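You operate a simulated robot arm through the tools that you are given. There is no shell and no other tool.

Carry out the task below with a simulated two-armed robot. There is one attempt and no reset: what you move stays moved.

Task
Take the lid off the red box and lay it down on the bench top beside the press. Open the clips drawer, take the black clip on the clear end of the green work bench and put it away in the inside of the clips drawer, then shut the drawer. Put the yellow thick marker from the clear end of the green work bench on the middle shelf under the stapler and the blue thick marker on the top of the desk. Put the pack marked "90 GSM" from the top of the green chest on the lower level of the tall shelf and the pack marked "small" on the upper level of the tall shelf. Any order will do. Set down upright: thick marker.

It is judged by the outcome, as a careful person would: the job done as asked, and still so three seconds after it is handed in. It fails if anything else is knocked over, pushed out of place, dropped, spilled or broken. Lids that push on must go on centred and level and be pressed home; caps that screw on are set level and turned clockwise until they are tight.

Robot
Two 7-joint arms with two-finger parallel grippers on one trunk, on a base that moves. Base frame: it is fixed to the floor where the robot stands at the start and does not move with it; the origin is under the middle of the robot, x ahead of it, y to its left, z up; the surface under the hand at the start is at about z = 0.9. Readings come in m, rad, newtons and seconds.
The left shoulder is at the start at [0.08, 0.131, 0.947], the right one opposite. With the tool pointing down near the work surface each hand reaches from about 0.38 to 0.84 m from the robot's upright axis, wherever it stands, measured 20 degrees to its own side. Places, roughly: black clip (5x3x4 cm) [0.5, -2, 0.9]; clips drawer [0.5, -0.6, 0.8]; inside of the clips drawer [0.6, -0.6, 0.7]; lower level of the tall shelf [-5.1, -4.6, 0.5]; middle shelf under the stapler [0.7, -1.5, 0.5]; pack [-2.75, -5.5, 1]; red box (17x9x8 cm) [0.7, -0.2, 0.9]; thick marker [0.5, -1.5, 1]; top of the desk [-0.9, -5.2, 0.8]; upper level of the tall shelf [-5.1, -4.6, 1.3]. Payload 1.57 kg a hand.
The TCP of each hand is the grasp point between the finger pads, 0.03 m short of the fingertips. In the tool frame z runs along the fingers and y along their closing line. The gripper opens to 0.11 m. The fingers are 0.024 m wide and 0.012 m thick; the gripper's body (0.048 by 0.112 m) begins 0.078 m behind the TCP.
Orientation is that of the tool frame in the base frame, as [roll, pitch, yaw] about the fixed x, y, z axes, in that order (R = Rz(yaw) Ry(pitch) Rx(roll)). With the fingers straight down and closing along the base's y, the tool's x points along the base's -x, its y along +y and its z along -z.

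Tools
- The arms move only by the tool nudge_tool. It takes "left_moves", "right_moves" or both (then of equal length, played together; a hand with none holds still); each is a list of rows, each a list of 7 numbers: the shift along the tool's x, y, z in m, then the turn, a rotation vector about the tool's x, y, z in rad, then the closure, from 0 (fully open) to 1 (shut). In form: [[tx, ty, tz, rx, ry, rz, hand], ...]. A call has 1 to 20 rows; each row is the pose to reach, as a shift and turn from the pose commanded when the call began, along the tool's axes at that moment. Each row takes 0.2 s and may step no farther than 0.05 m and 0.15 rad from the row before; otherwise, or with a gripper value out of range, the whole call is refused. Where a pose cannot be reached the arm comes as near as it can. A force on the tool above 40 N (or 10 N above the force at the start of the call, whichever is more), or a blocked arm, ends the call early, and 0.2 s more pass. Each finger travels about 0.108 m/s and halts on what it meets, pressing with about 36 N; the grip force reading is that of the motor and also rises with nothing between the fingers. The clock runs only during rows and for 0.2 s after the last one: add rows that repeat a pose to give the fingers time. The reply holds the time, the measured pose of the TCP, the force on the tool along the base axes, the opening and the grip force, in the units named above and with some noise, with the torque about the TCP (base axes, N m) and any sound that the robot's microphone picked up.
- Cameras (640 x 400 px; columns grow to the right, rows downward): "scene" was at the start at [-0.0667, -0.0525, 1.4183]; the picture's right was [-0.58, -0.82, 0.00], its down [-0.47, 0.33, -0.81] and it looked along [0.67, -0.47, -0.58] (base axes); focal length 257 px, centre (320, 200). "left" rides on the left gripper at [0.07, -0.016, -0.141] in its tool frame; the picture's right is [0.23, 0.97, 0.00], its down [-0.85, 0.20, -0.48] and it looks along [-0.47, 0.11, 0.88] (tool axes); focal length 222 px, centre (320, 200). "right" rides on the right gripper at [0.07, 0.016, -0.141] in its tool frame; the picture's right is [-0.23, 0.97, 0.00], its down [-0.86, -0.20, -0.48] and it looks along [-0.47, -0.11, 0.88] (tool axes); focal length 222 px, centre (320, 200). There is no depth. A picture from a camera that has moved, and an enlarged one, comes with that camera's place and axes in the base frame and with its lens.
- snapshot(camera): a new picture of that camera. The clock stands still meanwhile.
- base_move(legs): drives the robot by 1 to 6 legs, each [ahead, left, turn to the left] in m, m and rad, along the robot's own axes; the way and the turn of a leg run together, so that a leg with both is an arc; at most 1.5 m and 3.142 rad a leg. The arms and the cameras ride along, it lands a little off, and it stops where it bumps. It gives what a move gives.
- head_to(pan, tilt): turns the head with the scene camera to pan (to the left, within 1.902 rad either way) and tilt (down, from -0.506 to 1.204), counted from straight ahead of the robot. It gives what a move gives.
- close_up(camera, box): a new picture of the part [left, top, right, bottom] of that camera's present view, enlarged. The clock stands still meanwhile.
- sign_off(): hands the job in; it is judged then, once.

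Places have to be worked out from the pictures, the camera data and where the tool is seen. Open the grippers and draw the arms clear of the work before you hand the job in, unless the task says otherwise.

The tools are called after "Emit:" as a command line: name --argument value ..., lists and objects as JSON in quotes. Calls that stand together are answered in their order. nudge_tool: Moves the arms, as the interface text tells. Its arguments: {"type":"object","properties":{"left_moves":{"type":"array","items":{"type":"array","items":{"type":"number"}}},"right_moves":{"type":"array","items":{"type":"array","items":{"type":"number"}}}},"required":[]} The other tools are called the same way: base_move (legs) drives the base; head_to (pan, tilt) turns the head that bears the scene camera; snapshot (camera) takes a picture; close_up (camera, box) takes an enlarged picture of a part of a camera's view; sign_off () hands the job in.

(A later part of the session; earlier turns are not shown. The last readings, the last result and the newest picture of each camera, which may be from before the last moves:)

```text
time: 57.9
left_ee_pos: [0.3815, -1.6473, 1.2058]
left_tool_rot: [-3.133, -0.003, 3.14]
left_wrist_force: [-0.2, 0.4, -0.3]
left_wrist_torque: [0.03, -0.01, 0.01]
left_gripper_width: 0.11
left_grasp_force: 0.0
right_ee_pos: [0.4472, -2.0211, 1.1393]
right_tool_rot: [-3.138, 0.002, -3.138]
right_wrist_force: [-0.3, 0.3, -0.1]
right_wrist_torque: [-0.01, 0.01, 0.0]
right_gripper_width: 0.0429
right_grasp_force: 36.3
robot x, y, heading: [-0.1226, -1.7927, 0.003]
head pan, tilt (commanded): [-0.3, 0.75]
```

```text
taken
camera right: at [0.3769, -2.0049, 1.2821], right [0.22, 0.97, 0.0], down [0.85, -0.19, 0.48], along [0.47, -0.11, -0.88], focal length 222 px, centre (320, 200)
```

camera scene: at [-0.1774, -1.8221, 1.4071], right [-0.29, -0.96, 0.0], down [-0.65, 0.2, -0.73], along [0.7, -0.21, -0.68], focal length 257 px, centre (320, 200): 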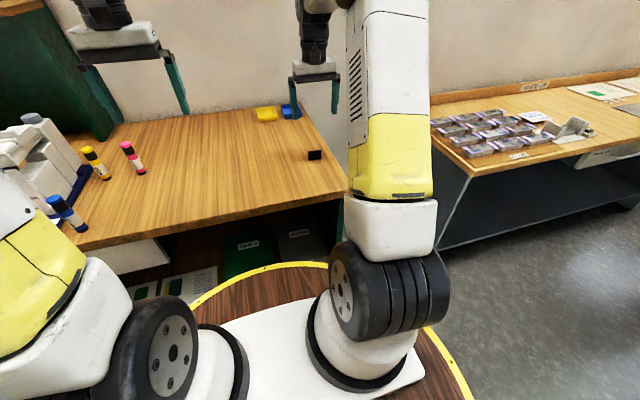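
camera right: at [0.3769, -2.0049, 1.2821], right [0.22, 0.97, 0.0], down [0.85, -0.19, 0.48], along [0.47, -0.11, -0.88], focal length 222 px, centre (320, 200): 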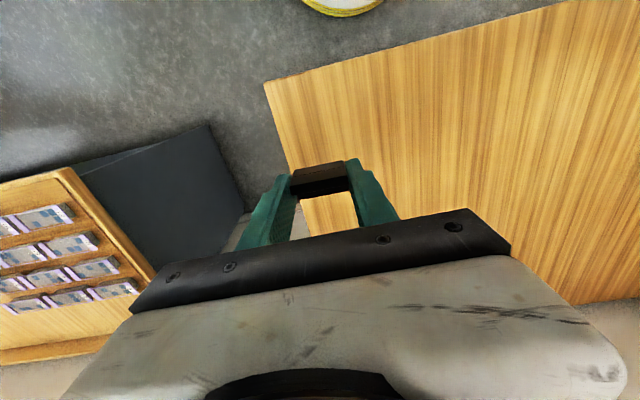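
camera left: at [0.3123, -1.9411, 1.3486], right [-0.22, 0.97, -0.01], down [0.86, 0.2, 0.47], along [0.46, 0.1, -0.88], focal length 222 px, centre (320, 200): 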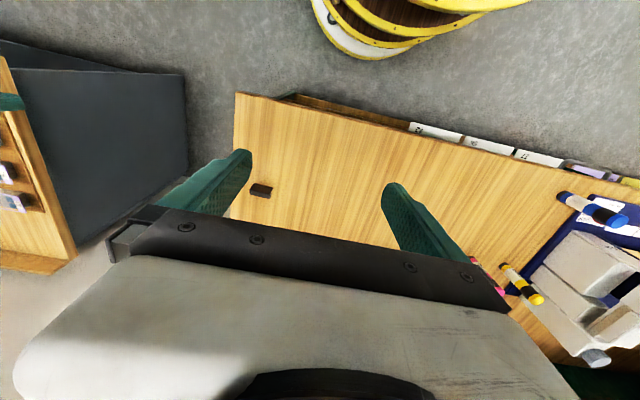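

Clip secure. I back away from the bench and drive left to stand in front of the CLIPS drawer.

Emit:
base_move --legs '[[-0.35, 0, 0], [0, 1.09, 0]]'

Emit:
head_to --pan 0.1 --tilt 0.7

Emit:
snapshot --camera "scene"

```text
time: 65.3
left_ee_pos: [0.0291, -0.5544, 1.2062]
left_tool_rot: [-3.132, -0.005, 3.135]
left_wrist_force: [-0.8, 0.3, 0.7]
left_wrist_torque: [0.02, 0.0, 0.0]
left_gripper_width: 0.11
left_grasp_force: 0.2
right_ee_pos: [0.0932, -0.9287, 1.1398]
right_tool_rot: [-3.14, 0.002, -3.14]
right_wrist_force: [-0.5, 0.3, -1.0]
right_wrist_torque: [0.02, -0.03, 0.01]
right_gripper_width: 0.043
right_grasp_force: 36.3
robot x, y, heading: [-0.4714, -0.7052, 0.0]
head pan, tilt (commanded): [-0.3, 0.75]
```

```text
time: 66.2
left_ee_pos: [0.0275, -0.5548, 1.2062]
left_tool_rot: [-3.132, -0.005, 3.136]
left_wrist_force: [0.6, 1.4, 0.1]
left_wrist_torque: [0.01, 0.0, -0.04]
left_gripper_width: 0.11
left_grasp_force: 0.0
right_ee_pos: [0.0926, -0.9285, 1.1404]
right_tool_rot: [-3.138, 0.002, -3.139]
right_wrist_force: [0.4, -0.5, -0.7]
right_wrist_torque: [-0.01, 0.0, 0.0]
right_gripper_width: 0.0429
right_grasp_force: 36.0
robot x, y, heading: [-0.4715, -0.7, 0.001]
head pan, tilt (commanded): [0.099, 0.7]
```

```text
taken
camera scene: at [-0.526, -0.6953, 1.4113], right [0.1, -0.99, 0.0], down [-0.64, -0.06, -0.76], along [0.76, 0.08, -0.64], focal length 257 px, centre (320, 200)
```

scene: 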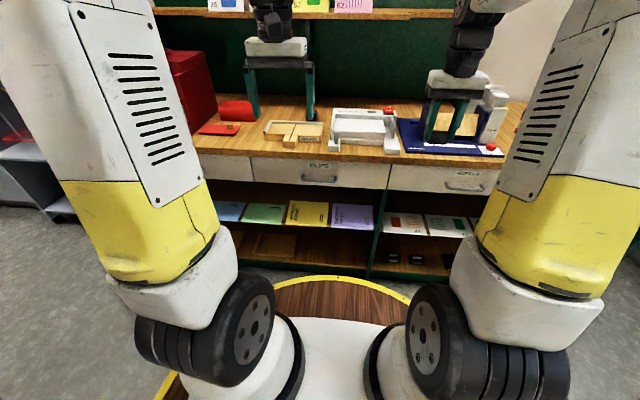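

I turn the left hand (yaw -90°, then pitch up) toward a horizontal grasp of the handle with fingers closing vertically. First the yaw.

Emit:
nudge_tool --left_moves '[[-0.008, -0.004, 0.009, 0, 0, 0.143, 0], [-0.016, -0.008, 0.018, 0, 0, 0.286, 0], [-0.024, -0.012, 0.027, 0, 0, 0.428, 0], [-0.032, -0.016, 0.036, 0, 0, 0.571, 0], [-0.04, -0.02, 0.045, 0, 0, 0.714, 0], [-0.048, -0.024, 0.054, 0, 0, 0.857, 0], [-0.056, -0.028, 0.063, 0, 0, 1.0, 0], [-0.064, -0.032, 0.072, 0, 0, 1.142, 0], [-0.072, -0.036, 0.081, 0, 0, 1.285, 0], [-0.08, -0.04, 0.09, 0, 0, 1.428, 0], [-0.09, -0.045, 0.1, 0, 0, 1.571, 0], [-0.09, -0.045, 0.1, 0, 0, 1.571, 0]]'

Emit:
snapshot --camera "scene"

```text
time: 68.8
left_ee_pos: [0.1183, -0.6012, 1.106]
left_tool_rot: [-3.14, 0.01, 1.563]
left_wrist_force: [-0.3, 0.2, 0.1]
left_wrist_torque: [-0.02, 0.05, 0.01]
left_gripper_width: 0.1101
left_grasp_force: 0.0
right_ee_pos: [0.0945, -0.9291, 1.1385]
right_tool_rot: [-3.139, 0.002, -3.14]
right_wrist_force: [0.0, -0.7, -0.2]
right_wrist_torque: [-0.01, -0.03, 0.01]
right_gripper_width: 0.0428
right_grasp_force: 35.9
robot x, y, heading: [-0.4747, -0.7014, 0.003]
head pan, tilt (commanded): [0.099, 0.7]
```

```text
taken
camera scene: at [-0.526, -0.6953, 1.4113], right [0.1, -0.99, 0.0], down [-0.64, -0.07, -0.76], along [0.76, 0.08, -0.64], focal length 257 px, centre (320, 200)
```

scene: 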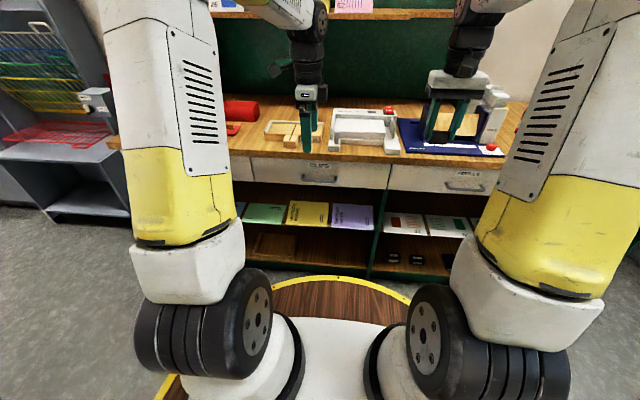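

Yaw done. Now I pitch the left hand up to horizontal while lowering it to handle height, about 0.14 m in front of the handle.

Emit:
nudge_tool --left_moves '[[0, 0.007, 0.02, -0.14, 0, 0, 0], [0, 0.014, 0.045, -0.28, 0, 0, 0], [0, 0.021, 0.07, -0.42, 0, 0, 0], [0, 0.028, 0.1, -0.56, 0, 0, 0], [0, 0.035, 0.13, -0.7, 0, 0, 0], [0, 0.042, 0.16, -0.84, 0, 0, 0], [0, 0.049, 0.19, -0.98, 0, 0, 0], [0, 0.056, 0.22, -1.12, 0, 0, 0], [0, 0.063, 0.25, -1.26, 0, 0, 0.1], [0, 0.07, 0.28, -1.4, 0, 0, 0.2], [0, 0.08, 0.31, -1.5, 0, 0, 0.3], [0, 0.08, 0.316, -1.571, 0, 0, 0.35], [0, 0.08, 0.316, -1.571, 0, 0, 0.35]]'

Emit:
snapshot --camera "scene"

Emit:
snapshot --camera "left"

```text
time: 71.6
left_ee_pos: [0.1968, -0.6034, 0.7894]
left_tool_rot: [1.571, 0.009, 1.564]
left_wrist_force: [0.4, 0.0, 0.8]
left_wrist_torque: [0.01, 0.0, -0.04]
left_gripper_width: 0.0712
left_grasp_force: 0.0
right_ee_pos: [0.0931, -0.9278, 1.1411]
right_tool_rot: [-3.139, -0.001, -3.14]
right_wrist_force: [0.7, -0.5, 0.1]
right_wrist_torque: [0.02, -0.01, 0.02]
right_gripper_width: 0.0428
right_grasp_force: 35.8
robot x, y, heading: [-0.4699, -0.7029, 0.002]
head pan, tilt (commanded): [0.099, 0.7]
```

```text
taken
camera scene: at [-0.526, -0.6953, 1.4113], right [0.1, -0.99, 0.0], down [-0.64, -0.07, -0.76], along [0.76, 0.08, -0.64], focal length 257 px, centre (320, 200)
```

scene: 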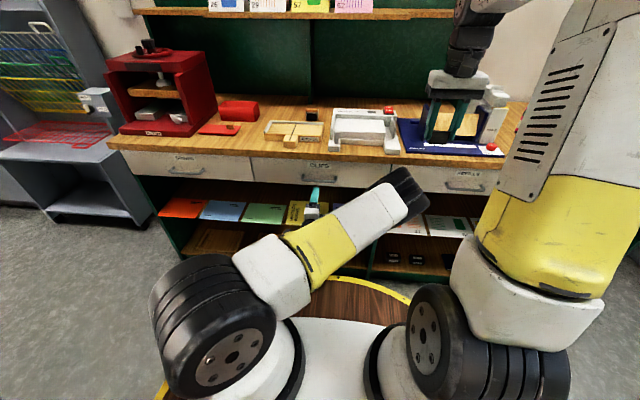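

```text
taken
camera left: at [0.0562, -0.533, 0.7728], right [0.0, 0.24, 0.97], down [-0.48, -0.85, 0.21], along [0.88, -0.47, 0.11], focal length 222 px, centre (320, 200)
```

left: 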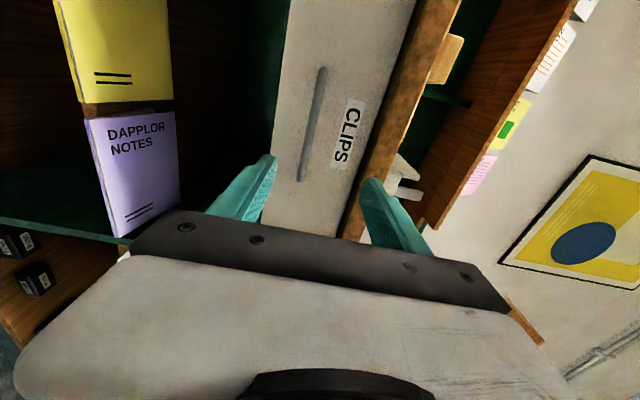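

The handle is in view between and beyond the fingers. I zoom in to measure its height against the finger axis.

Emit:
close_up --camera "left" --box '[240, 40, 400, 220]'

Emit:
close_up --camera "scene" --box '[270, 140, 370, 230]'

```text
2.22 times, centred on (320, 130) of left
camera zoom: at [0.0562, -0.533, 0.7728], right [0.0, 0.24, 0.97], down [-0.48, -0.85, 0.21], along [0.88, -0.47, 0.11], focal length 494 px, centre (320, 356)
```

zoom: 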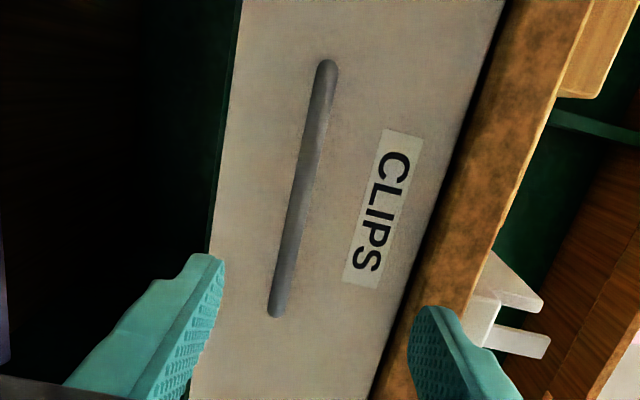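

```text
4.44 times, centred on (320, 185) of scene
camera zoom: at [-0.526, -0.6953, 1.4113], right [0.1, -0.99, 0.0], down [-0.64, -0.07, -0.76], along [0.76, 0.08, -0.64], focal length 1143 px, centre (320, 267)
```

zoom: 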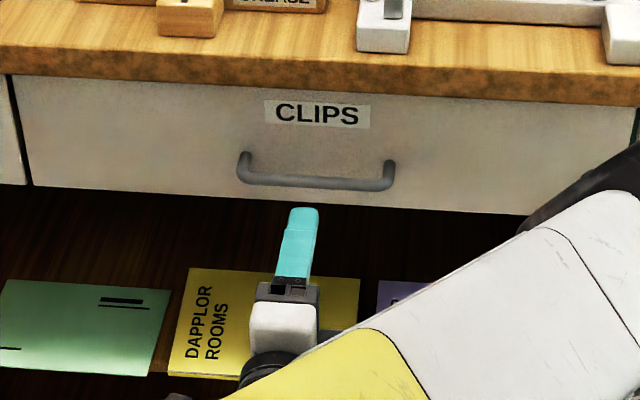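

The handle bar is at about x=0.344, z≈0.775, y centre -0.594. I lower by 13 mm and move forward so the bar sits between the fingers.

Emit:
nudge_tool --left_moves '[[0.004, -0.007, 0.03, 0, 0, 0, 0.35], [0.008, -0.013, 0.06, 0, 0, 0, 0.35], [0.008, -0.013, 0.09, 0, 0, 0, 0.35], [0.008, -0.013, 0.115, 0, 0, 0, 0.35], [0.008, -0.013, 0.135, 0, 0, 0, 0.35], [0.008, -0.013, 0.135, 0, 0, 0, 0.35]]'

Emit:
snapshot --camera "left"

Emit:
close_up --camera "scene" --box '[270, 140, 370, 230]'

```text
time: 73.0
left_ee_pos: [0.3322, -0.5971, 0.7771]
left_tool_rot: [1.576, 0.009, 1.565]
left_wrist_force: [0.0, -0.4, 0.3]
left_wrist_torque: [0.01, 0.02, 0.0]
left_gripper_width: 0.0715
left_grasp_force: 0.0
right_ee_pos: [0.0926, -0.9289, 1.1398]
right_tool_rot: [-3.138, 0.002, -3.139]
right_wrist_force: [0.7, 0.0, -1.0]
right_wrist_torque: [0.0, 0.0, 0.0]
right_gripper_width: 0.0431
right_grasp_force: 35.5
robot x, y, heading: [-0.4717, -0.6989, 0.004]
head pan, tilt (commanded): [0.099, 0.7]
```

```text
taken
camera left: at [0.191, -0.5255, 0.7598], right [0.0, 0.24, 0.97], down [-0.48, -0.85, 0.21], along [0.88, -0.47, 0.11], focal length 222 px, centre (320, 200)
```

left: 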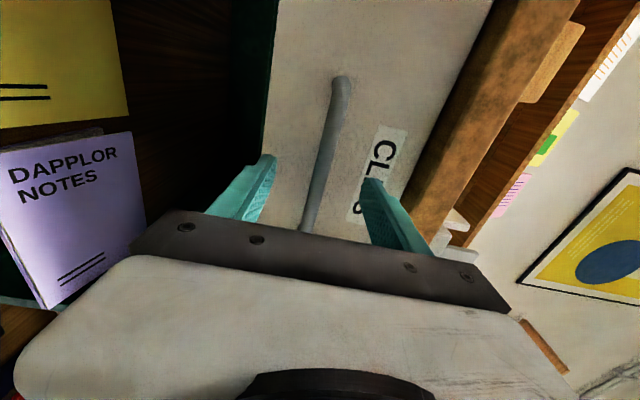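

```text
4.44 times, centred on (320, 185) of scene
camera zoom: at [-0.526, -0.6953, 1.4113], right [0.1, -0.99, 0.0], down [-0.64, -0.07, -0.76], along [0.76, 0.08, -0.64], focal length 1143 px, centre (320, 267)
```

zoom: 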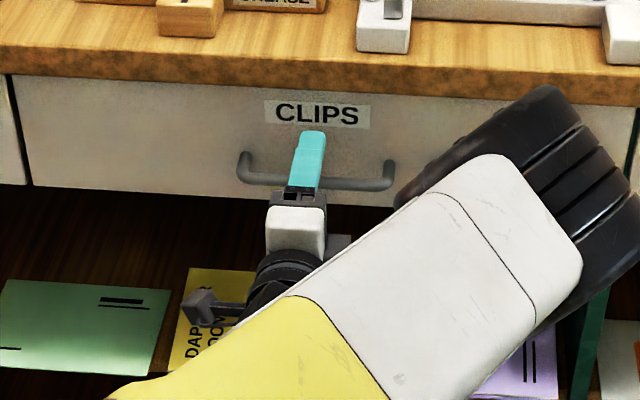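

The bar passes between the fingers. I close on it.

Emit:
nudge_tool --left_moves '[[0, 0, 0, 0, 0, 0, 0.6], [0, 0, 0, 0, 0, 0, 0.8], [0, 0, 0, 0, 0, 0, 1], [0, 0, 0, 0, 0, 0, 1], [0, 0, 0, 0, 0, 0, 1]]'

Emit:
snapshot --camera "left"

```text
time: 74.2
left_ee_pos: [0.3312, -0.5976, 0.7744]
left_tool_rot: [1.575, 0.01, 1.565]
left_wrist_force: [-1.8, -1.1, -10.8]
left_wrist_torque: [0.67, 0.16, -0.07]
left_gripper_width: 0.0118
left_grasp_force: 29.0
right_ee_pos: [0.0933, -0.9294, 1.1392]
right_tool_rot: [-3.138, 0.002, -3.138]
right_wrist_force: [-0.3, 0.1, -0.9]
right_wrist_torque: [-0.07, -0.03, 0.0]
right_gripper_width: 0.0427
right_grasp_force: 35.6
robot x, y, heading: [-0.474, -0.7028, 0.006]
head pan, tilt (commanded): [0.099, 0.7]
```

```text
taken
camera left: at [0.1904, -0.5255, 0.7587], right [0.01, 0.24, 0.97], down [-0.48, -0.85, 0.21], along [0.88, -0.47, 0.11], focal length 222 px, centre (320, 200)
```

left: 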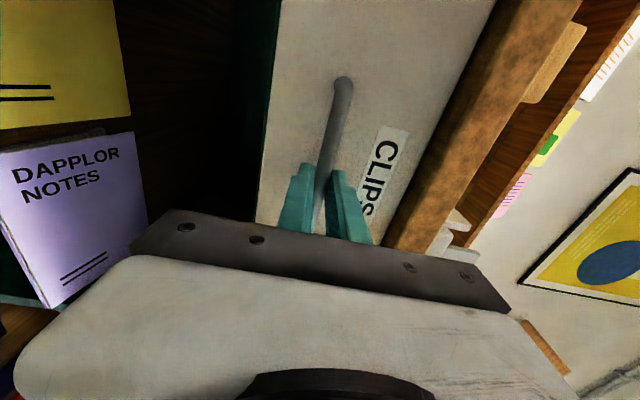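

The bar is gripped (1.2 cm). I pull the drawer open toward the robot, watching force.

Emit:
nudge_tool --left_moves '[[0, -0.002, -0.01, 0, 0, 0, 1], [0, -0.003, -0.03, 0, 0, 0, 1], [0, -0.003, -0.055, 0, 0, 0, 1], [0, -0.003, -0.08, 0, 0, 0, 1], [0, -0.003, -0.105, 0, 0, 0, 1], [0, -0.003, -0.13, 0, 0, 0, 1], [0, -0.003, -0.155, 0, 0, 0, 1], [0, -0.003, -0.18, 0, 0, 0, 1]]'

Emit:
snapshot --camera "scene"

```text
time: 76.0
left_ee_pos: [0.1519, -0.597, 0.775]
left_tool_rot: [1.57, 0.009, 1.563]
left_wrist_force: [0.3, -10.6, 9.8]
left_wrist_torque: [0.71, -0.18, -0.08]
left_gripper_width: 0.0117
left_grasp_force: 29.8
right_ee_pos: [0.0932, -0.929, 1.1389]
right_tool_rot: [-3.14, 0.002, -3.139]
right_wrist_force: [0.7, -1.0, 0.6]
right_wrist_torque: [-0.02, 0.05, 0.0]
right_gripper_width: 0.0431
right_grasp_force: 35.7
robot x, y, heading: [-0.4753, -0.6982, 0.001]
head pan, tilt (commanded): [0.099, 0.7]
```

```text
taken
camera scene: at [-0.5262, -0.6958, 1.4113], right [0.1, -0.99, 0.0], down [-0.64, -0.07, -0.76], along [0.76, 0.08, -0.64], focal length 257 px, centre (320, 200)
```

scene: 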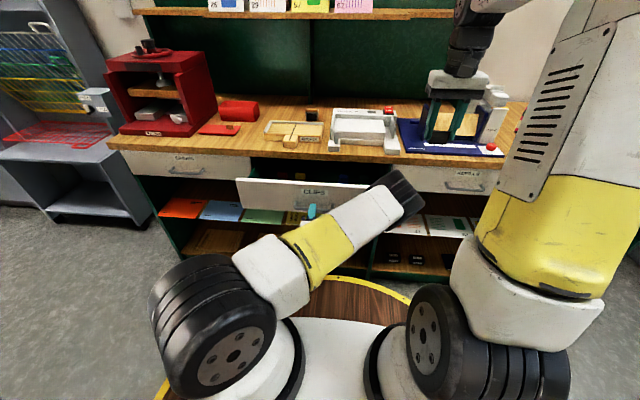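

The drawer comes out 18 cm. I zoom in to see its inside.

Emit:
close_up --camera "scene" --box '[220, 130, 400, 250]'

Emit:
snapshot --camera "right"

```text
3.33 times, centred on (310, 190) of scene
camera zoom: at [-0.5262, -0.6958, 1.4113], right [0.1, -0.99, 0.0], down [-0.64, -0.07, -0.76], along [0.76, 0.08, -0.64], focal length 857 px, centre (353, 233)
```

zoom: 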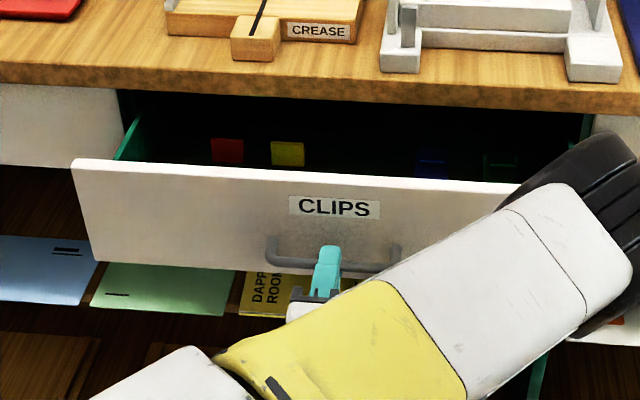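

```text
taken
camera right: at [0.0227, -0.9128, 1.282], right [0.23, 0.97, 0.0], down [0.85, -0.2, 0.48], along [0.47, -0.11, -0.88], focal length 222 px, centre (320, 200)
```

right: 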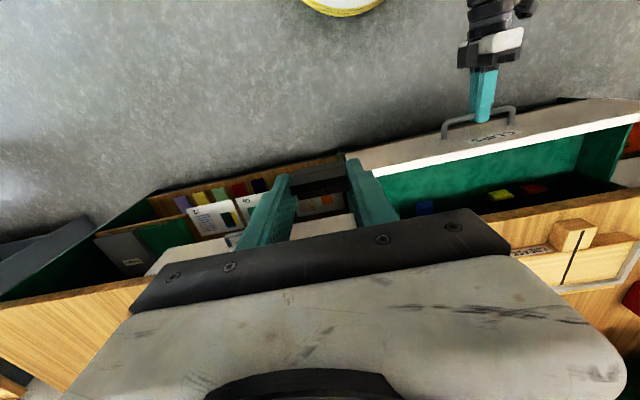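

Other clips are inside; the front part is empty. I pull it 6 cm more.

Emit:
nudge_tool --left_moves '[[0, 0.0, -0.02, 0, 0, 0, 1], [0, 0.0, -0.04, 0, 0, 0, 1], [0, 0.0, -0.06, 0, 0, 0, 1], [0, 0.0, -0.06, 0, 0, 0, 1]]'

Emit:
snapshot --camera "scene"

Emit:
snapshot --camera "right"

```text
time: 77.0
left_ee_pos: [0.0911, -0.5972, 0.7759]
left_tool_rot: [1.572, 0.008, 1.567]
left_wrist_force: [-0.6, -10.9, 21.0]
left_wrist_torque: [0.58, -0.34, 0.04]
left_gripper_width: 0.0119
left_grasp_force: 29.8
right_ee_pos: [0.0936, -0.9286, 1.1393]
right_tool_rot: [-3.141, 0.004, -3.14]
right_wrist_force: [0.3, 0.4, -0.3]
right_wrist_torque: [-0.02, 0.01, 0.01]
right_gripper_width: 0.0429
right_grasp_force: 35.8
robot x, y, heading: [-0.4713, -0.7013, 0.0]
head pan, tilt (commanded): [0.099, 0.7]
```

```text
taken
camera scene: at [-0.5266, -0.6958, 1.4113], right [0.1, -0.99, 0.0], down [-0.64, -0.07, -0.77], along [0.76, 0.08, -0.64], focal length 257 px, centre (320, 200)
```

scene: 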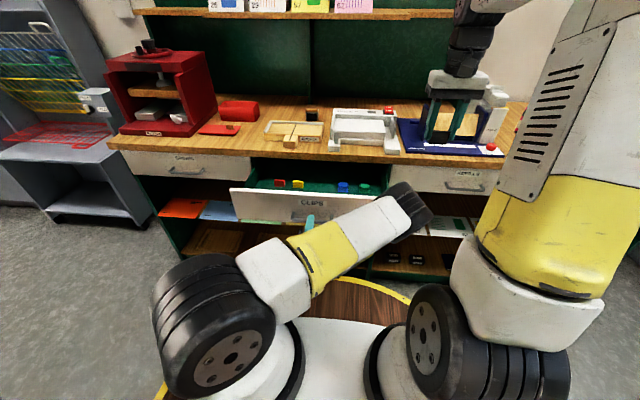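

```text
taken
camera right: at [0.0224, -0.9128, 1.2821], right [0.23, 0.97, 0.0], down [0.85, -0.2, 0.48], along [0.47, -0.11, -0.88], focal length 222 px, centre (320, 200)
```

right: 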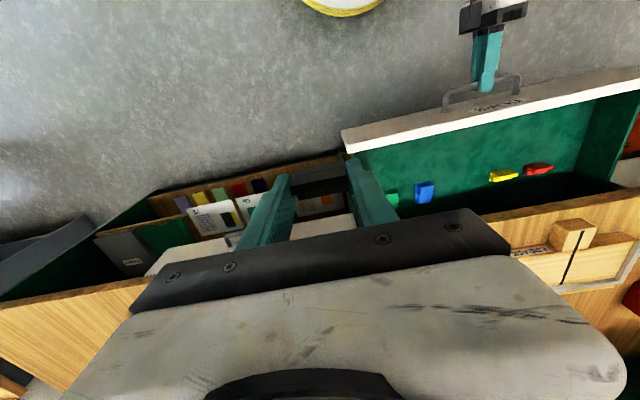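

I zoom in on the open drawer to find a free spot.

Emit:
close_up --camera "scene" --box '[220, 140, 400, 240]'

Emit:
close_up --camera "right" --box '[330, 60, 640, 240]'

```text
3.56 times, centred on (310, 190) of scene
camera zoom: at [-0.5266, -0.6958, 1.4113], right [0.1, -0.99, 0.0], down [-0.64, -0.07, -0.77], along [0.76, 0.08, -0.64], focal length 914 px, centre (356, 236)
```

zoom: 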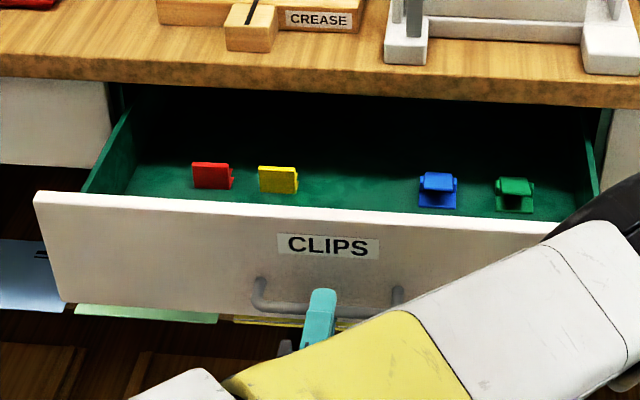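

```text
2.06 times, centred on (485, 150) of right
camera zoom: at [0.0224, -0.9128, 1.2821], right [0.23, 0.97, 0.0], down [0.85, -0.2, 0.48], along [0.47, -0.11, -0.88], focal length 459 px, centre (-21, 303)
```

zoom: 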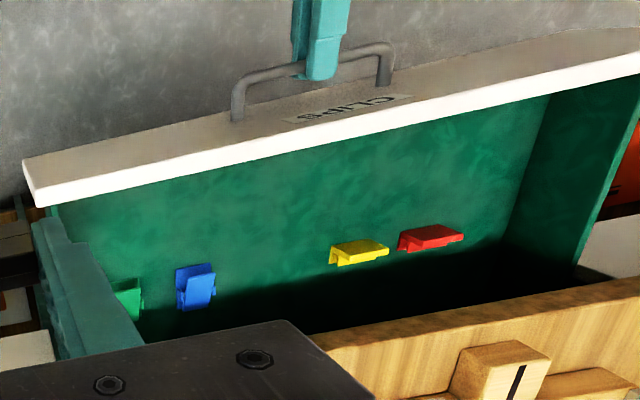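

Floor of the drawer ≈ z 0.735, front half is empty in the middle. I release the handle with the left hand and withdraw it up and to the left to make room.

Emit:
nudge_tool --left_moves '[[0, 0, 0, 0, 0, 0, 0.7], [0, 0, 0, 0, 0, 0, 0.4], [0, 0, 0, 0, 0, 0, 0.3], [0, 0, -0.03, 0, 0, 0, 0.3], [0, 0, -0.06, 0, 0, 0, 0.3], [0, 0, -0.085, 0, 0, 0, 0.3]]'

Emit:
close_up --camera "scene" --box '[220, 140, 440, 270]'

```text
time: 78.5
left_ee_pos: [0.072, -0.593, 0.8319]
left_tool_rot: [1.383, -0.024, 1.534]
left_wrist_force: [-0.1, 0.6, -0.2]
left_wrist_torque: [-0.05, 0.01, 0.04]
left_gripper_width: 0.0771
left_grasp_force: 0.1
right_ee_pos: [0.0993, -0.9308, 1.1352]
right_tool_rot: [-3.141, -0.005, -3.14]
right_wrist_force: [0.3, -0.2, -0.9]
right_wrist_torque: [0.04, 0.06, 0.0]
right_gripper_width: 0.0429
right_grasp_force: 36.3
robot x, y, heading: [-0.4669, -0.7019, 0.006]
head pan, tilt (commanded): [0.099, 0.7]
stopped in row 6 (left hand): the arm was blocked; the commanded pose is now the measured one
```

```text
2.91 times, centred on (330, 205) of scene
camera zoom: at [-0.518, -0.6973, 1.4116], right [0.1, -0.99, 0.0], down [-0.65, -0.06, -0.76], along [0.76, 0.08, -0.65], focal length 748 px, centre (291, 186)
```

zoom: 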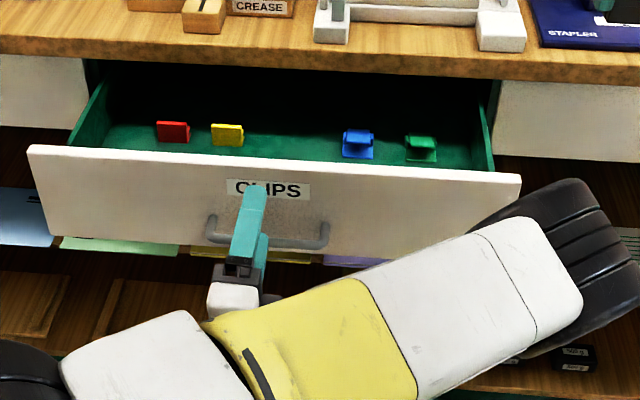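

The left arm was blocked as it withdrew. I look at the whole scene and both hand cameras to see what it touches.

Emit:
snapshot --camera "scene"

Emit:
snapshot --camera "left"

Emit:
snapshot --camera "right"

```text
taken
camera scene: at [-0.518, -0.6973, 1.4116], right [0.1, -0.99, 0.0], down [-0.65, -0.06, -0.76], along [0.76, 0.08, -0.65], focal length 257 px, centre (320, 200)
```

scene: 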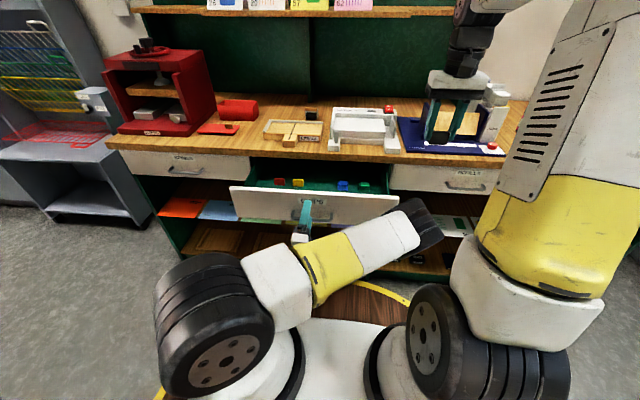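

```text
taken
camera left: at [-0.0614, -0.5159, 0.7903], right [-0.17, 0.21, 0.96], down [-0.54, -0.84, 0.09], along [0.82, -0.5, 0.26], focal length 222 px, centre (320, 200)
```

left: 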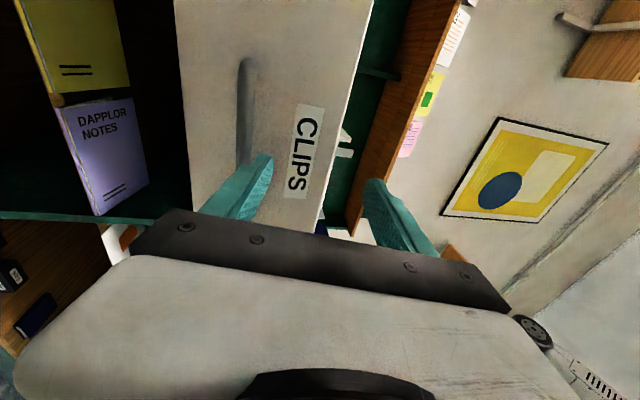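

```text
taken
camera right: at [0.0302, -0.9141, 1.2781], right [0.23, 0.97, 0.0], down [0.86, -0.2, 0.47], along [0.46, -0.11, -0.88], focal length 222 px, centre (320, 200)
```

right: 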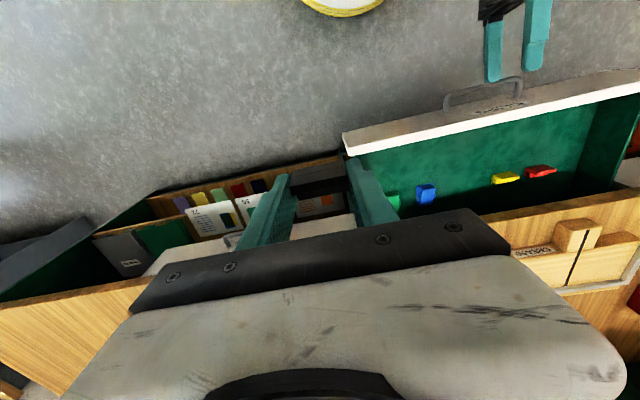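

Nothing was knocked; the left arm simply folded too far. I raise the left hand in front of the drawer while pitching it back down.

Emit:
nudge_tool --left_moves '[[0.0, 0.025, 0.005, 0.1, 0, 0, 0.3], [0.0, 0.05, 0.01, 0.22, 0, 0, 0.3], [0.0, 0.075, 0.02, 0.35, 0, 0, 0.3], [0.005, 0.1, 0.03, 0.48, 0, 0, 0.3], [0.01, 0.125, 0.04, 0.62, 0, 0, 0.3], [0.015, 0.15, 0.05, 0.76, 0, 0, 0.3], [0.02, 0.175, 0.06, 0.9, 0, 0, 0.3], [0.025, 0.2, 0.07, 1.04, 0, 0, 0.3], [0.03, 0.22, 0.08, 1.18, 0, 0, 0.3], [0.03, 0.24, 0.09, 1.32, 0, 0, 0.3], [0.03, 0.255, 0.0995, 1.46, 0, 0, 0.3], [0.03, 0.255, 0.0995, 1.6, 0, 0, 0.3], [0.03, 0.255, 0.0995, 1.74, 0, 0, 0.3], [0.03, 0.255, 0.0995, 1.74, 0, 0, 0.3]]'

Emit:
snapshot --camera "scene"

```text
time: 81.5
left_ee_pos: [0.1154, -0.5698, 1.1017]
left_tool_rot: [3.136, -0.035, 1.539]
left_wrist_force: [-0.1, -0.1, -0.1]
left_wrist_torque: [0.01, -0.03, 0.03]
left_gripper_width: 0.0769
left_grasp_force: 0.1
left hand out of reach, approached as far as the arm can: row 3, 4, 5, 6, 9
right_ee_pos: [0.0927, -0.9286, 1.1394]
right_tool_rot: [-3.138, 0.002, -3.141]
right_wrist_force: [-0.3, -0.4, -1.7]
right_wrist_torque: [-0.04, 0.02, -0.04]
right_gripper_width: 0.0428
right_grasp_force: 36.2
robot x, y, heading: [-0.4698, -0.7008, 0.002]
head pan, tilt (commanded): [0.099, 0.7]
```

```text
taken
camera scene: at [-0.5259, -0.6953, 1.4113], right [0.1, -0.99, 0.0], down [-0.64, -0.07, -0.76], along [0.76, 0.08, -0.64], focal length 257 px, centre (320, 200)
```

scene: 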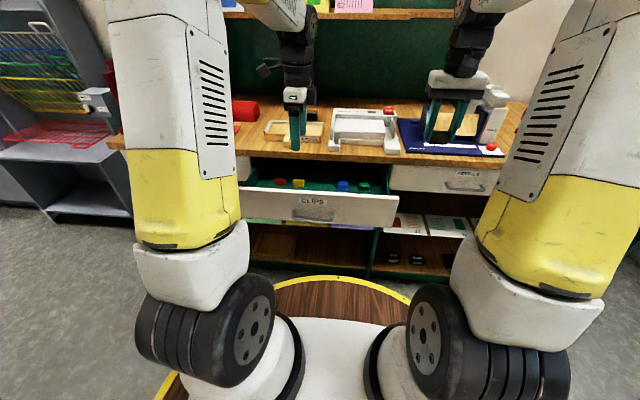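

Drawer stays open. I move the left hand away to the left and bring the right hand with the clip above the empty front middle of the drawer.

Emit:
nudge_tool --left_moves '[[0.04, 0, 0, 0, 0, 0, 0.3], [0.08, 0, 0, 0, 0, 0, 0.3], [0.12, 0, 0, 0, 0, 0, 0.3], [0.16, 0, 0, 0, 0, 0, 0.3], [0.2, 0, 0, 0, 0, 0, 0.3], [0.22, 0, 0, 0, 0, 0, 0.3], [0.22, 0, 0, 0, 0, 0, 0.3], [0.22, 0, 0, 0, 0, 0, 0.3], [0.22, 0, 0, 0, 0, 0, 0.3]]' --right_moves '[[-0.02, 0.02, 0, 0, 0, 0, 1], [-0.04, 0.06, 0, 0, 0, 0, 1], [-0.06, 0.1, 0, 0, 0, 0, 1], [-0.085, 0.14, 0.01, 0, 0, 0, 1], [-0.11, 0.18, 0.02, 0, 0, 0, 1], [-0.13, 0.22, 0.03, 0, 0, 0, 1], [-0.15, 0.26, 0.04, 0, 0, 0, 1], [-0.167, 0.3, 0.05, 0, 0, 0, 1], [-0.167, 0.309, 0.06, 0, 0, 0, 1]]'

Emit:
snapshot --camera "right"

Emit:
snapshot --camera "scene"

```text
time: 83.5
left_ee_pos: [0.1235, -0.3515, 1.1081]
left_tool_rot: [3.136, -0.035, 1.538]
left_wrist_force: [-0.1, -0.1, 0.1]
left_wrist_torque: [0.03, 0.01, 0.05]
left_gripper_width: 0.077
left_grasp_force: 0.1
right_ee_pos: [0.2598, -0.6191, 1.0794]
right_tool_rot: [-3.139, 0.001, -3.141]
right_wrist_force: [-0.3, 0.6, 0.0]
right_wrist_torque: [-0.01, 0.04, -0.02]
right_gripper_width: 0.0428
right_grasp_force: 36.2
robot x, y, heading: [-0.4687, -0.7036, 0.003]
head pan, tilt (commanded): [0.099, 0.7]
```

```text
taken
camera right: at [0.1891, -0.603, 1.2211], right [0.23, 0.97, 0.0], down [0.85, -0.2, 0.48], along [0.47, -0.11, -0.88], focal length 222 px, centre (320, 200)
```

right: 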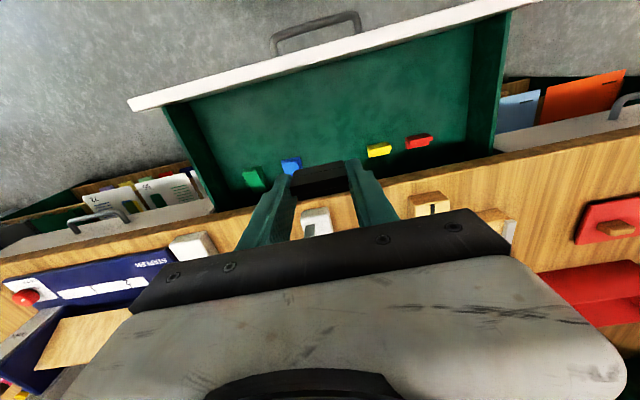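

```text
taken
camera scene: at [-0.5258, -0.6952, 1.4113], right [0.1, -0.99, 0.0], down [-0.64, -0.07, -0.76], along [0.76, 0.08, -0.64], focal length 257 px, centre (320, 200)
```

scene: 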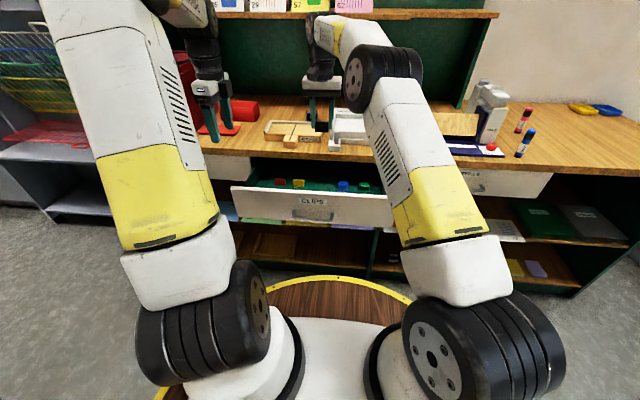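

The landing point projects onto the empty floor of the drawer in front of the row of clips. I lower the clip into the drawer, stopping a couple of centimetres above the floor.

Emit:
nudge_tool --right_moves '[[0, 0, 0.04, 0, 0, 0, 1], [0, 0, 0.08, 0, 0, 0, 1], [0, 0, 0.12, 0, 0, 0, 1], [0, 0, 0.16, 0, 0, 0, 1], [0, 0, 0.2, 0, 0, 0, 1], [0, 0, 0.24, 0, 0, 0, 1], [0, 0, 0.27, 0, 0, 0, 1], [0, 0, 0.28, 0, 0, 0, 1]]'

Emit:
snapshot --camera "right"

Emit:
close_up --camera "scene" --box '[220, 110, 400, 230]'

```text
time: 85.3
left_ee_pos: [0.1217, -0.3514, 1.1081]
left_tool_rot: [3.136, -0.035, 1.536]
left_wrist_force: [-0.3, -1.1, 0.0]
left_wrist_torque: [-0.01, 0.01, -0.03]
left_gripper_width: 0.0771
left_grasp_force: 0.0
right_ee_pos: [0.2615, -0.621, 0.7988]
right_tool_rot: [-3.138, 0.003, -3.139]
right_wrist_force: [0.2, -0.4, 0.1]
right_wrist_torque: [0.0, 0.01, -0.03]
right_gripper_width: 0.0428
right_grasp_force: 36.0
robot x, y, heading: [-0.4713, -0.7046, 0.003]
head pan, tilt (commanded): [0.099, 0.7]
```

```text
taken
camera right: at [0.1902, -0.6042, 0.9413], right [0.23, 0.97, 0.0], down [0.85, -0.2, 0.48], along [0.47, -0.11, -0.88], focal length 222 px, centre (320, 200)
```

right: 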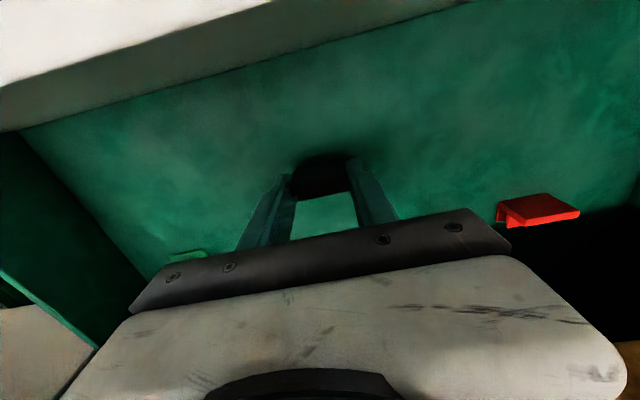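

```text
3.33 times, centred on (310, 170) of scene
camera zoom: at [-0.5259, -0.6952, 1.4113], right [0.1, -0.99, 0.0], down [-0.64, -0.07, -0.76], along [0.76, 0.08, -0.64], focal length 857 px, centre (353, 300)
```

zoom: 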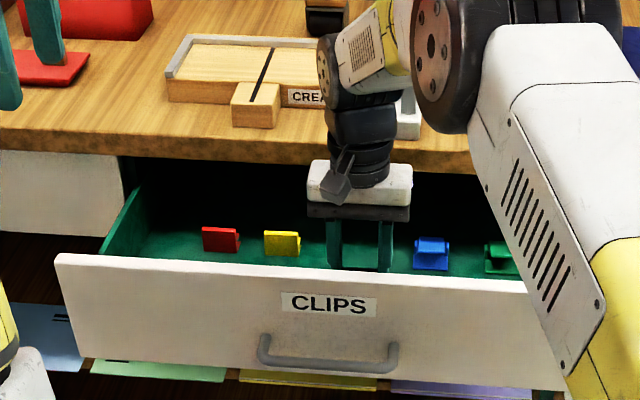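

I lower in fine steps until I feel the drawer floor.

Emit:
nudge_tool --right_moves '[[0, 0, 0.006, 0, 0, 0, 1], [0, 0, 0.011, 0, 0, 0, 1], [0, 0, 0.015, 0, 0, 0, 1], [0, 0, 0.019, 0, 0, 0, 1]]'

```text
time: 86.3
left_ee_pos: [0.1225, -0.3519, 1.1089]
left_tool_rot: [3.135, -0.034, 1.538]
left_wrist_force: [1.5, -0.8, 0.5]
left_wrist_torque: [-0.02, 0.0, 0.02]
left_gripper_width: 0.0769
left_grasp_force: 0.0
right_ee_pos: [0.2632, -0.6211, 0.7835]
right_tool_rot: [-3.139, 0.009, -3.14]
right_wrist_force: [0.2, -3.1, 26.4]
right_wrist_torque: [-0.08, -0.04, -0.03]
right_gripper_width: 0.0428
right_grasp_force: 35.6
robot x, y, heading: [-0.4725, -0.7019, -0.0]
head pan, tilt (commanded): [0.099, 0.7]
```

The clip touches the floor (26 N at z 0.784). I ease up 3 mm, open, and lift the hand straight out.

Emit:
nudge_tool --right_moves '[[0, 0, -0.003, 0, 0, 0, 1], [0, 0, -0.0035, 0, 0, 0, 0.8], [0, 0, -0.0035, 0, 0, 0, 0.6], [0, 0, -0.0035, 0, 0, 0, 0.45], [0, 0, -0.0035, 0, 0, 0, 0.45], [0, 0, -0.03, 0, 0, 0, 0.45], [0, 0, -0.07, 0, 0, 0, 0.45], [0, 0, -0.11, 0, 0, 0, 0.45], [0, 0, -0.15, 0, 0, 0, 0.45], [0, 0, -0.19, 0, 0, 0, 0.45], [0, 0, -0.23, 0, 0, 0, 0.45], [0, 0, -0.27, 0, 0, 0, 0.45], [0, 0, -0.31, 0, 0, 0, 0.45]]'

Emit:
snapshot --camera "right"

Emit:
close_up --camera "scene" --box '[220, 110, 400, 230]'

```text
time: 89.1
left_ee_pos: [0.1225, -0.3514, 1.108]
left_tool_rot: [3.133, -0.033, 1.538]
left_wrist_force: [0.3, -0.8, -0.1]
left_wrist_torque: [0.0, 0.02, 0.03]
left_gripper_width: 0.0771
left_grasp_force: 0.1
right_ee_pos: [0.2601, -0.6199, 1.0907]
right_tool_rot: [-3.14, 0.001, -3.141]
right_wrist_force: [0.1, -0.1, -1.3]
right_wrist_torque: [0.02, 0.01, 0.03]
right_gripper_width: 0.0606
right_grasp_force: 0.0
robot x, y, heading: [-0.4708, -0.7053, 0.0]
head pan, tilt (commanded): [0.099, 0.7]
```

```text
taken
camera right: at [0.1899, -0.6036, 1.2329], right [0.23, 0.97, 0.0], down [0.86, -0.2, 0.48], along [0.47, -0.11, -0.88], focal length 222 px, centre (320, 200)
```

right: 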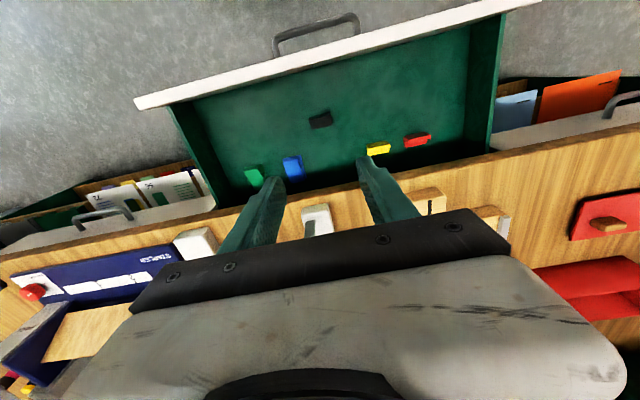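

```text
3.33 times, centred on (310, 170) of scene
camera zoom: at [-0.5257, -0.6952, 1.4113], right [0.1, -0.99, 0.0], down [-0.64, -0.07, -0.76], along [0.76, 0.08, -0.64], focal length 857 px, centre (353, 300)
```

zoom: 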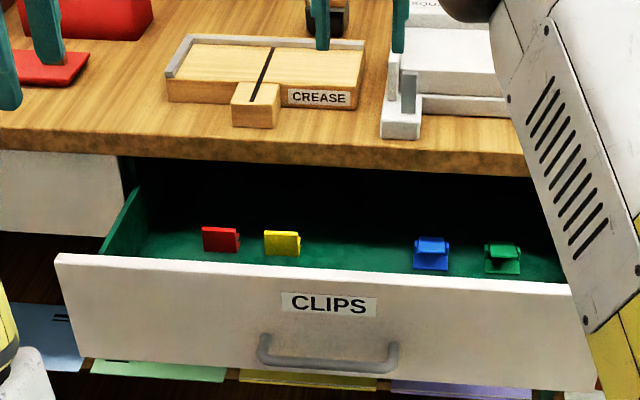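

The black clip stands in the drawer. To close it I will push the front panel with the right fingertips tilted 45° forward at its middle; I bring the right hand back in front and tilt it.

Emit:
nudge_tool --right_moves '[[0.04, 0.003, 0.0, 0, 0, 0, 0.7], [0.08, 0.006, 0.0, 0, -0.13, 0, 1], [0.12, 0.01, 0.0, 0, -0.26, 0, 1], [0.15, 0.013, 0.01, 0, -0.39, 0, 1], [0.18, 0.017, 0.02, 0, -0.52, 0, 1], [0.2, 0.02, 0.03, 0, -0.65, 0, 1], [0.2, 0.02, 0.03, 0, -0.785, 0, 1], [0.2, 0.02, 0.03, 0, -0.785, 0, 1]]'

Emit:
snapshot --camera "scene"

Emit:
snapshot --camera "right"

```text
time: 90.9
left_ee_pos: [0.1229, -0.3518, 1.1096]
left_tool_rot: [3.135, -0.035, 1.538]
left_wrist_force: [0.3, 0.2, -0.2]
left_wrist_torque: [-0.02, -0.01, 0.0]
left_gripper_width: 0.0767
left_grasp_force: 0.0
right_ee_pos: [0.0585, -0.5999, 1.0593]
right_tool_rot: [-3.138, 0.788, -3.137]
right_wrist_force: [0.9, -0.2, 0.2]
right_wrist_torque: [-0.04, 0.01, 0.03]
right_gripper_width: 0.0001
right_grasp_force: 21.6
robot x, y, heading: [-0.4676, -0.7028, -0.002]
head pan, tilt (commanded): [0.099, 0.7]
```

```text
taken
camera scene: at [-0.5259, -0.6952, 1.4113], right [0.1, -0.99, 0.0], down [-0.64, -0.07, -0.76], along [0.76, 0.08, -0.64], focal length 257 px, centre (320, 200)
```

scene: 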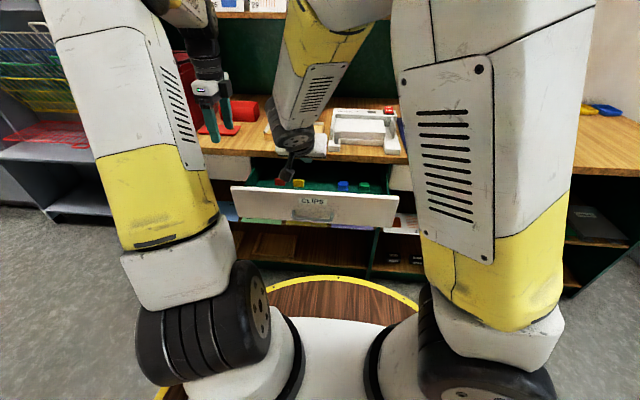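

```text
taken
camera right: at [-0.0902, -0.5839, 1.1114], right [0.16, 0.97, 0.16], down [0.26, -0.2, 0.94], along [0.95, -0.11, -0.29], focal length 222 px, centre (320, 200)
```

right: 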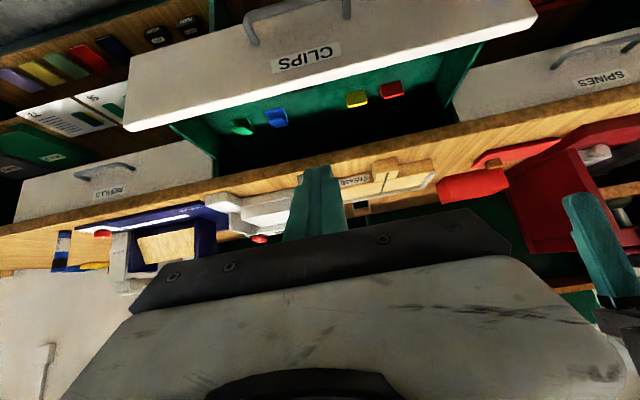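

Pointing at the drawer front from above. I lower the fingertips to about z 0.82 in front of the panel.

Emit:
nudge_tool --right_moves '[[0.03, 0, 0.03, 0, 0, 0, 1], [0.06, 0, 0.06, 0, 0, 0, 1], [0.09, 0, 0.09, 0, 0, 0, 1], [0.12, 0, 0.12, 0, 0, 0, 1], [0.145, 0, 0.15, 0, 0, 0, 1], [0.145, 0, 0.159, 0, 0, 0, 1]]'

Emit:
snapshot --camera "right"

Emit:
snapshot --camera "scene"

```text
time: 92.3
left_ee_pos: [0.1229, -0.3507, 1.1094]
left_tool_rot: [3.136, -0.034, 1.538]
left_wrist_force: [-0.8, 0.8, -0.6]
left_wrist_torque: [-0.02, 0.0, -0.03]
left_gripper_width: 0.077
left_grasp_force: 0.0
right_ee_pos: [0.0702, -0.6001, 0.8452]
right_tool_rot: [-3.138, 0.79, -3.137]
right_wrist_force: [-0.4, -0.5, 0.0]
right_wrist_torque: [0.01, -0.01, 0.01]
right_gripper_width: 0.0001
right_grasp_force: 21.3
robot x, y, heading: [-0.4738, -0.7008, 0.002]
head pan, tilt (commanded): [0.099, 0.7]
```

```text
taken
camera right: at [-0.0795, -0.5839, 0.8959], right [0.16, 0.97, 0.16], down [0.26, -0.2, 0.94], along [0.95, -0.11, -0.29], focal length 222 px, centre (320, 200)
```

right: 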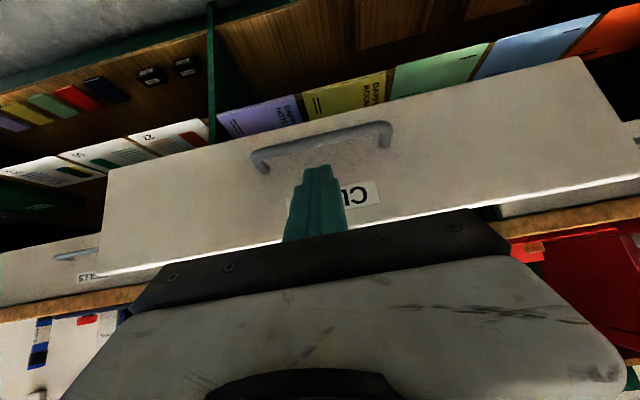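

```text
taken
camera scene: at [-0.526, -0.6952, 1.4113], right [0.1, -0.99, 0.0], down [-0.64, -0.07, -0.76], along [0.76, 0.08, -0.64], focal length 257 px, centre (320, 200)
```

scene: 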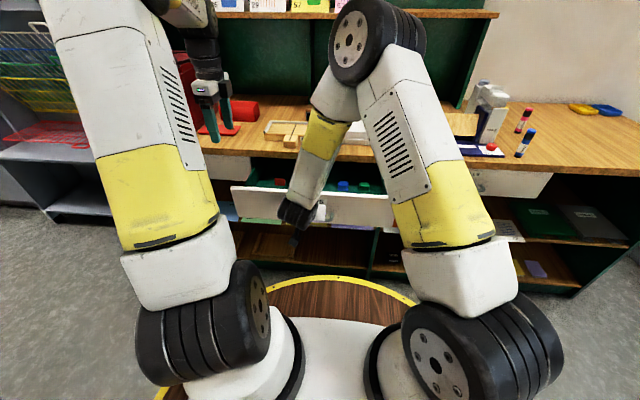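

The fingertips are above the bar, in front of the panel. I push forward slowly.

Emit:
nudge_tool --right_moves '[[-0.017, 0, 0.017, 0, 0, 0, 1], [-0.034, 0, 0.034, 0, 0, 0, 1], [-0.045, 0, 0.045, 0, 0, 0, 1], [-0.06, 0, 0.06, 0, 0, 0, 1], [-0.075, 0, 0.075, 0, 0, 0, 1], [-0.09, 0, 0.09, 0, 0, 0, 1], [-0.105, 0, 0.105, 0, 0, 0, 1], [-0.12, 0, 0.12, 0, 0, 0, 1], [-0.135, 0, 0.135, 0, 0, 0, 1], [-0.15, 0, 0.15, 0, 0, 0, 1], [-0.165, 0, 0.165, 0, 0, 0, 1], [-0.18, 0, 0.18, 0, 0, 0, 1]]'

Emit:
snapshot --camera "right"

Emit:
snapshot --camera "scene"

```text
time: 94.9
left_ee_pos: [0.1228, -0.351, 1.1088]
left_tool_rot: [3.136, -0.033, 1.538]
left_wrist_force: [0.5, 0.1, 0.4]
left_wrist_torque: [0.02, 0.0, 0.0]
left_gripper_width: 0.077
left_grasp_force: 0.0
right_ee_pos: [0.3252, -0.6008, 0.8444]
right_tool_rot: [-3.139, 0.787, -3.139]
right_wrist_force: [-0.1, -0.3, 0.7]
right_wrist_torque: [0.0, 0.02, 0.03]
right_gripper_width: 0.0
right_grasp_force: 21.3
robot x, y, heading: [-0.4736, -0.7006, 0.0]
head pan, tilt (commanded): [0.099, 0.7]
```

```text
taken
camera right: at [0.1757, -0.5843, 0.8964], right [0.16, 0.97, 0.16], down [0.26, -0.2, 0.94], along [0.95, -0.11, -0.29], focal length 222 px, centre (320, 200)
```

right: 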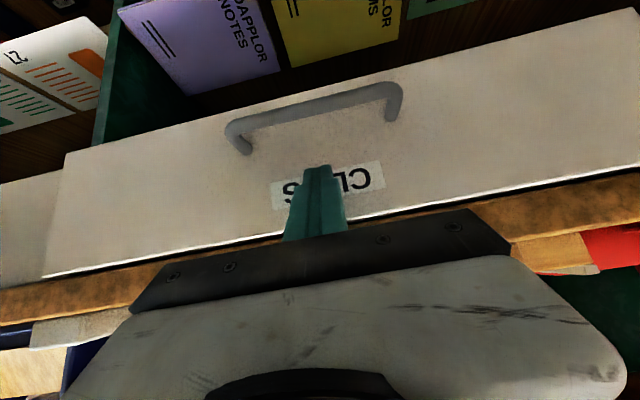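

```text
taken
camera scene: at [-0.5259, -0.6952, 1.4113], right [0.1, -0.99, 0.0], down [-0.64, -0.07, -0.76], along [0.76, 0.08, -0.64], focal length 257 px, centre (320, 200)
```

scene: 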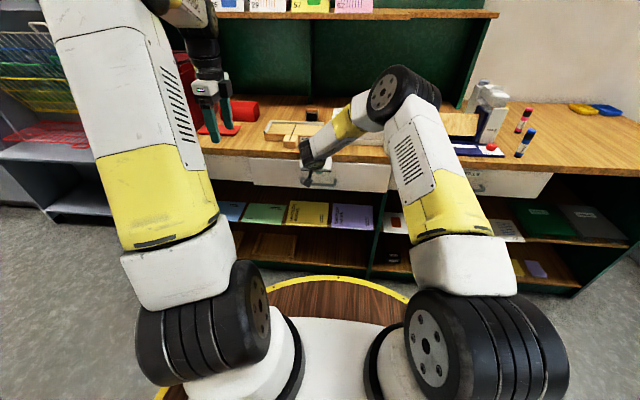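

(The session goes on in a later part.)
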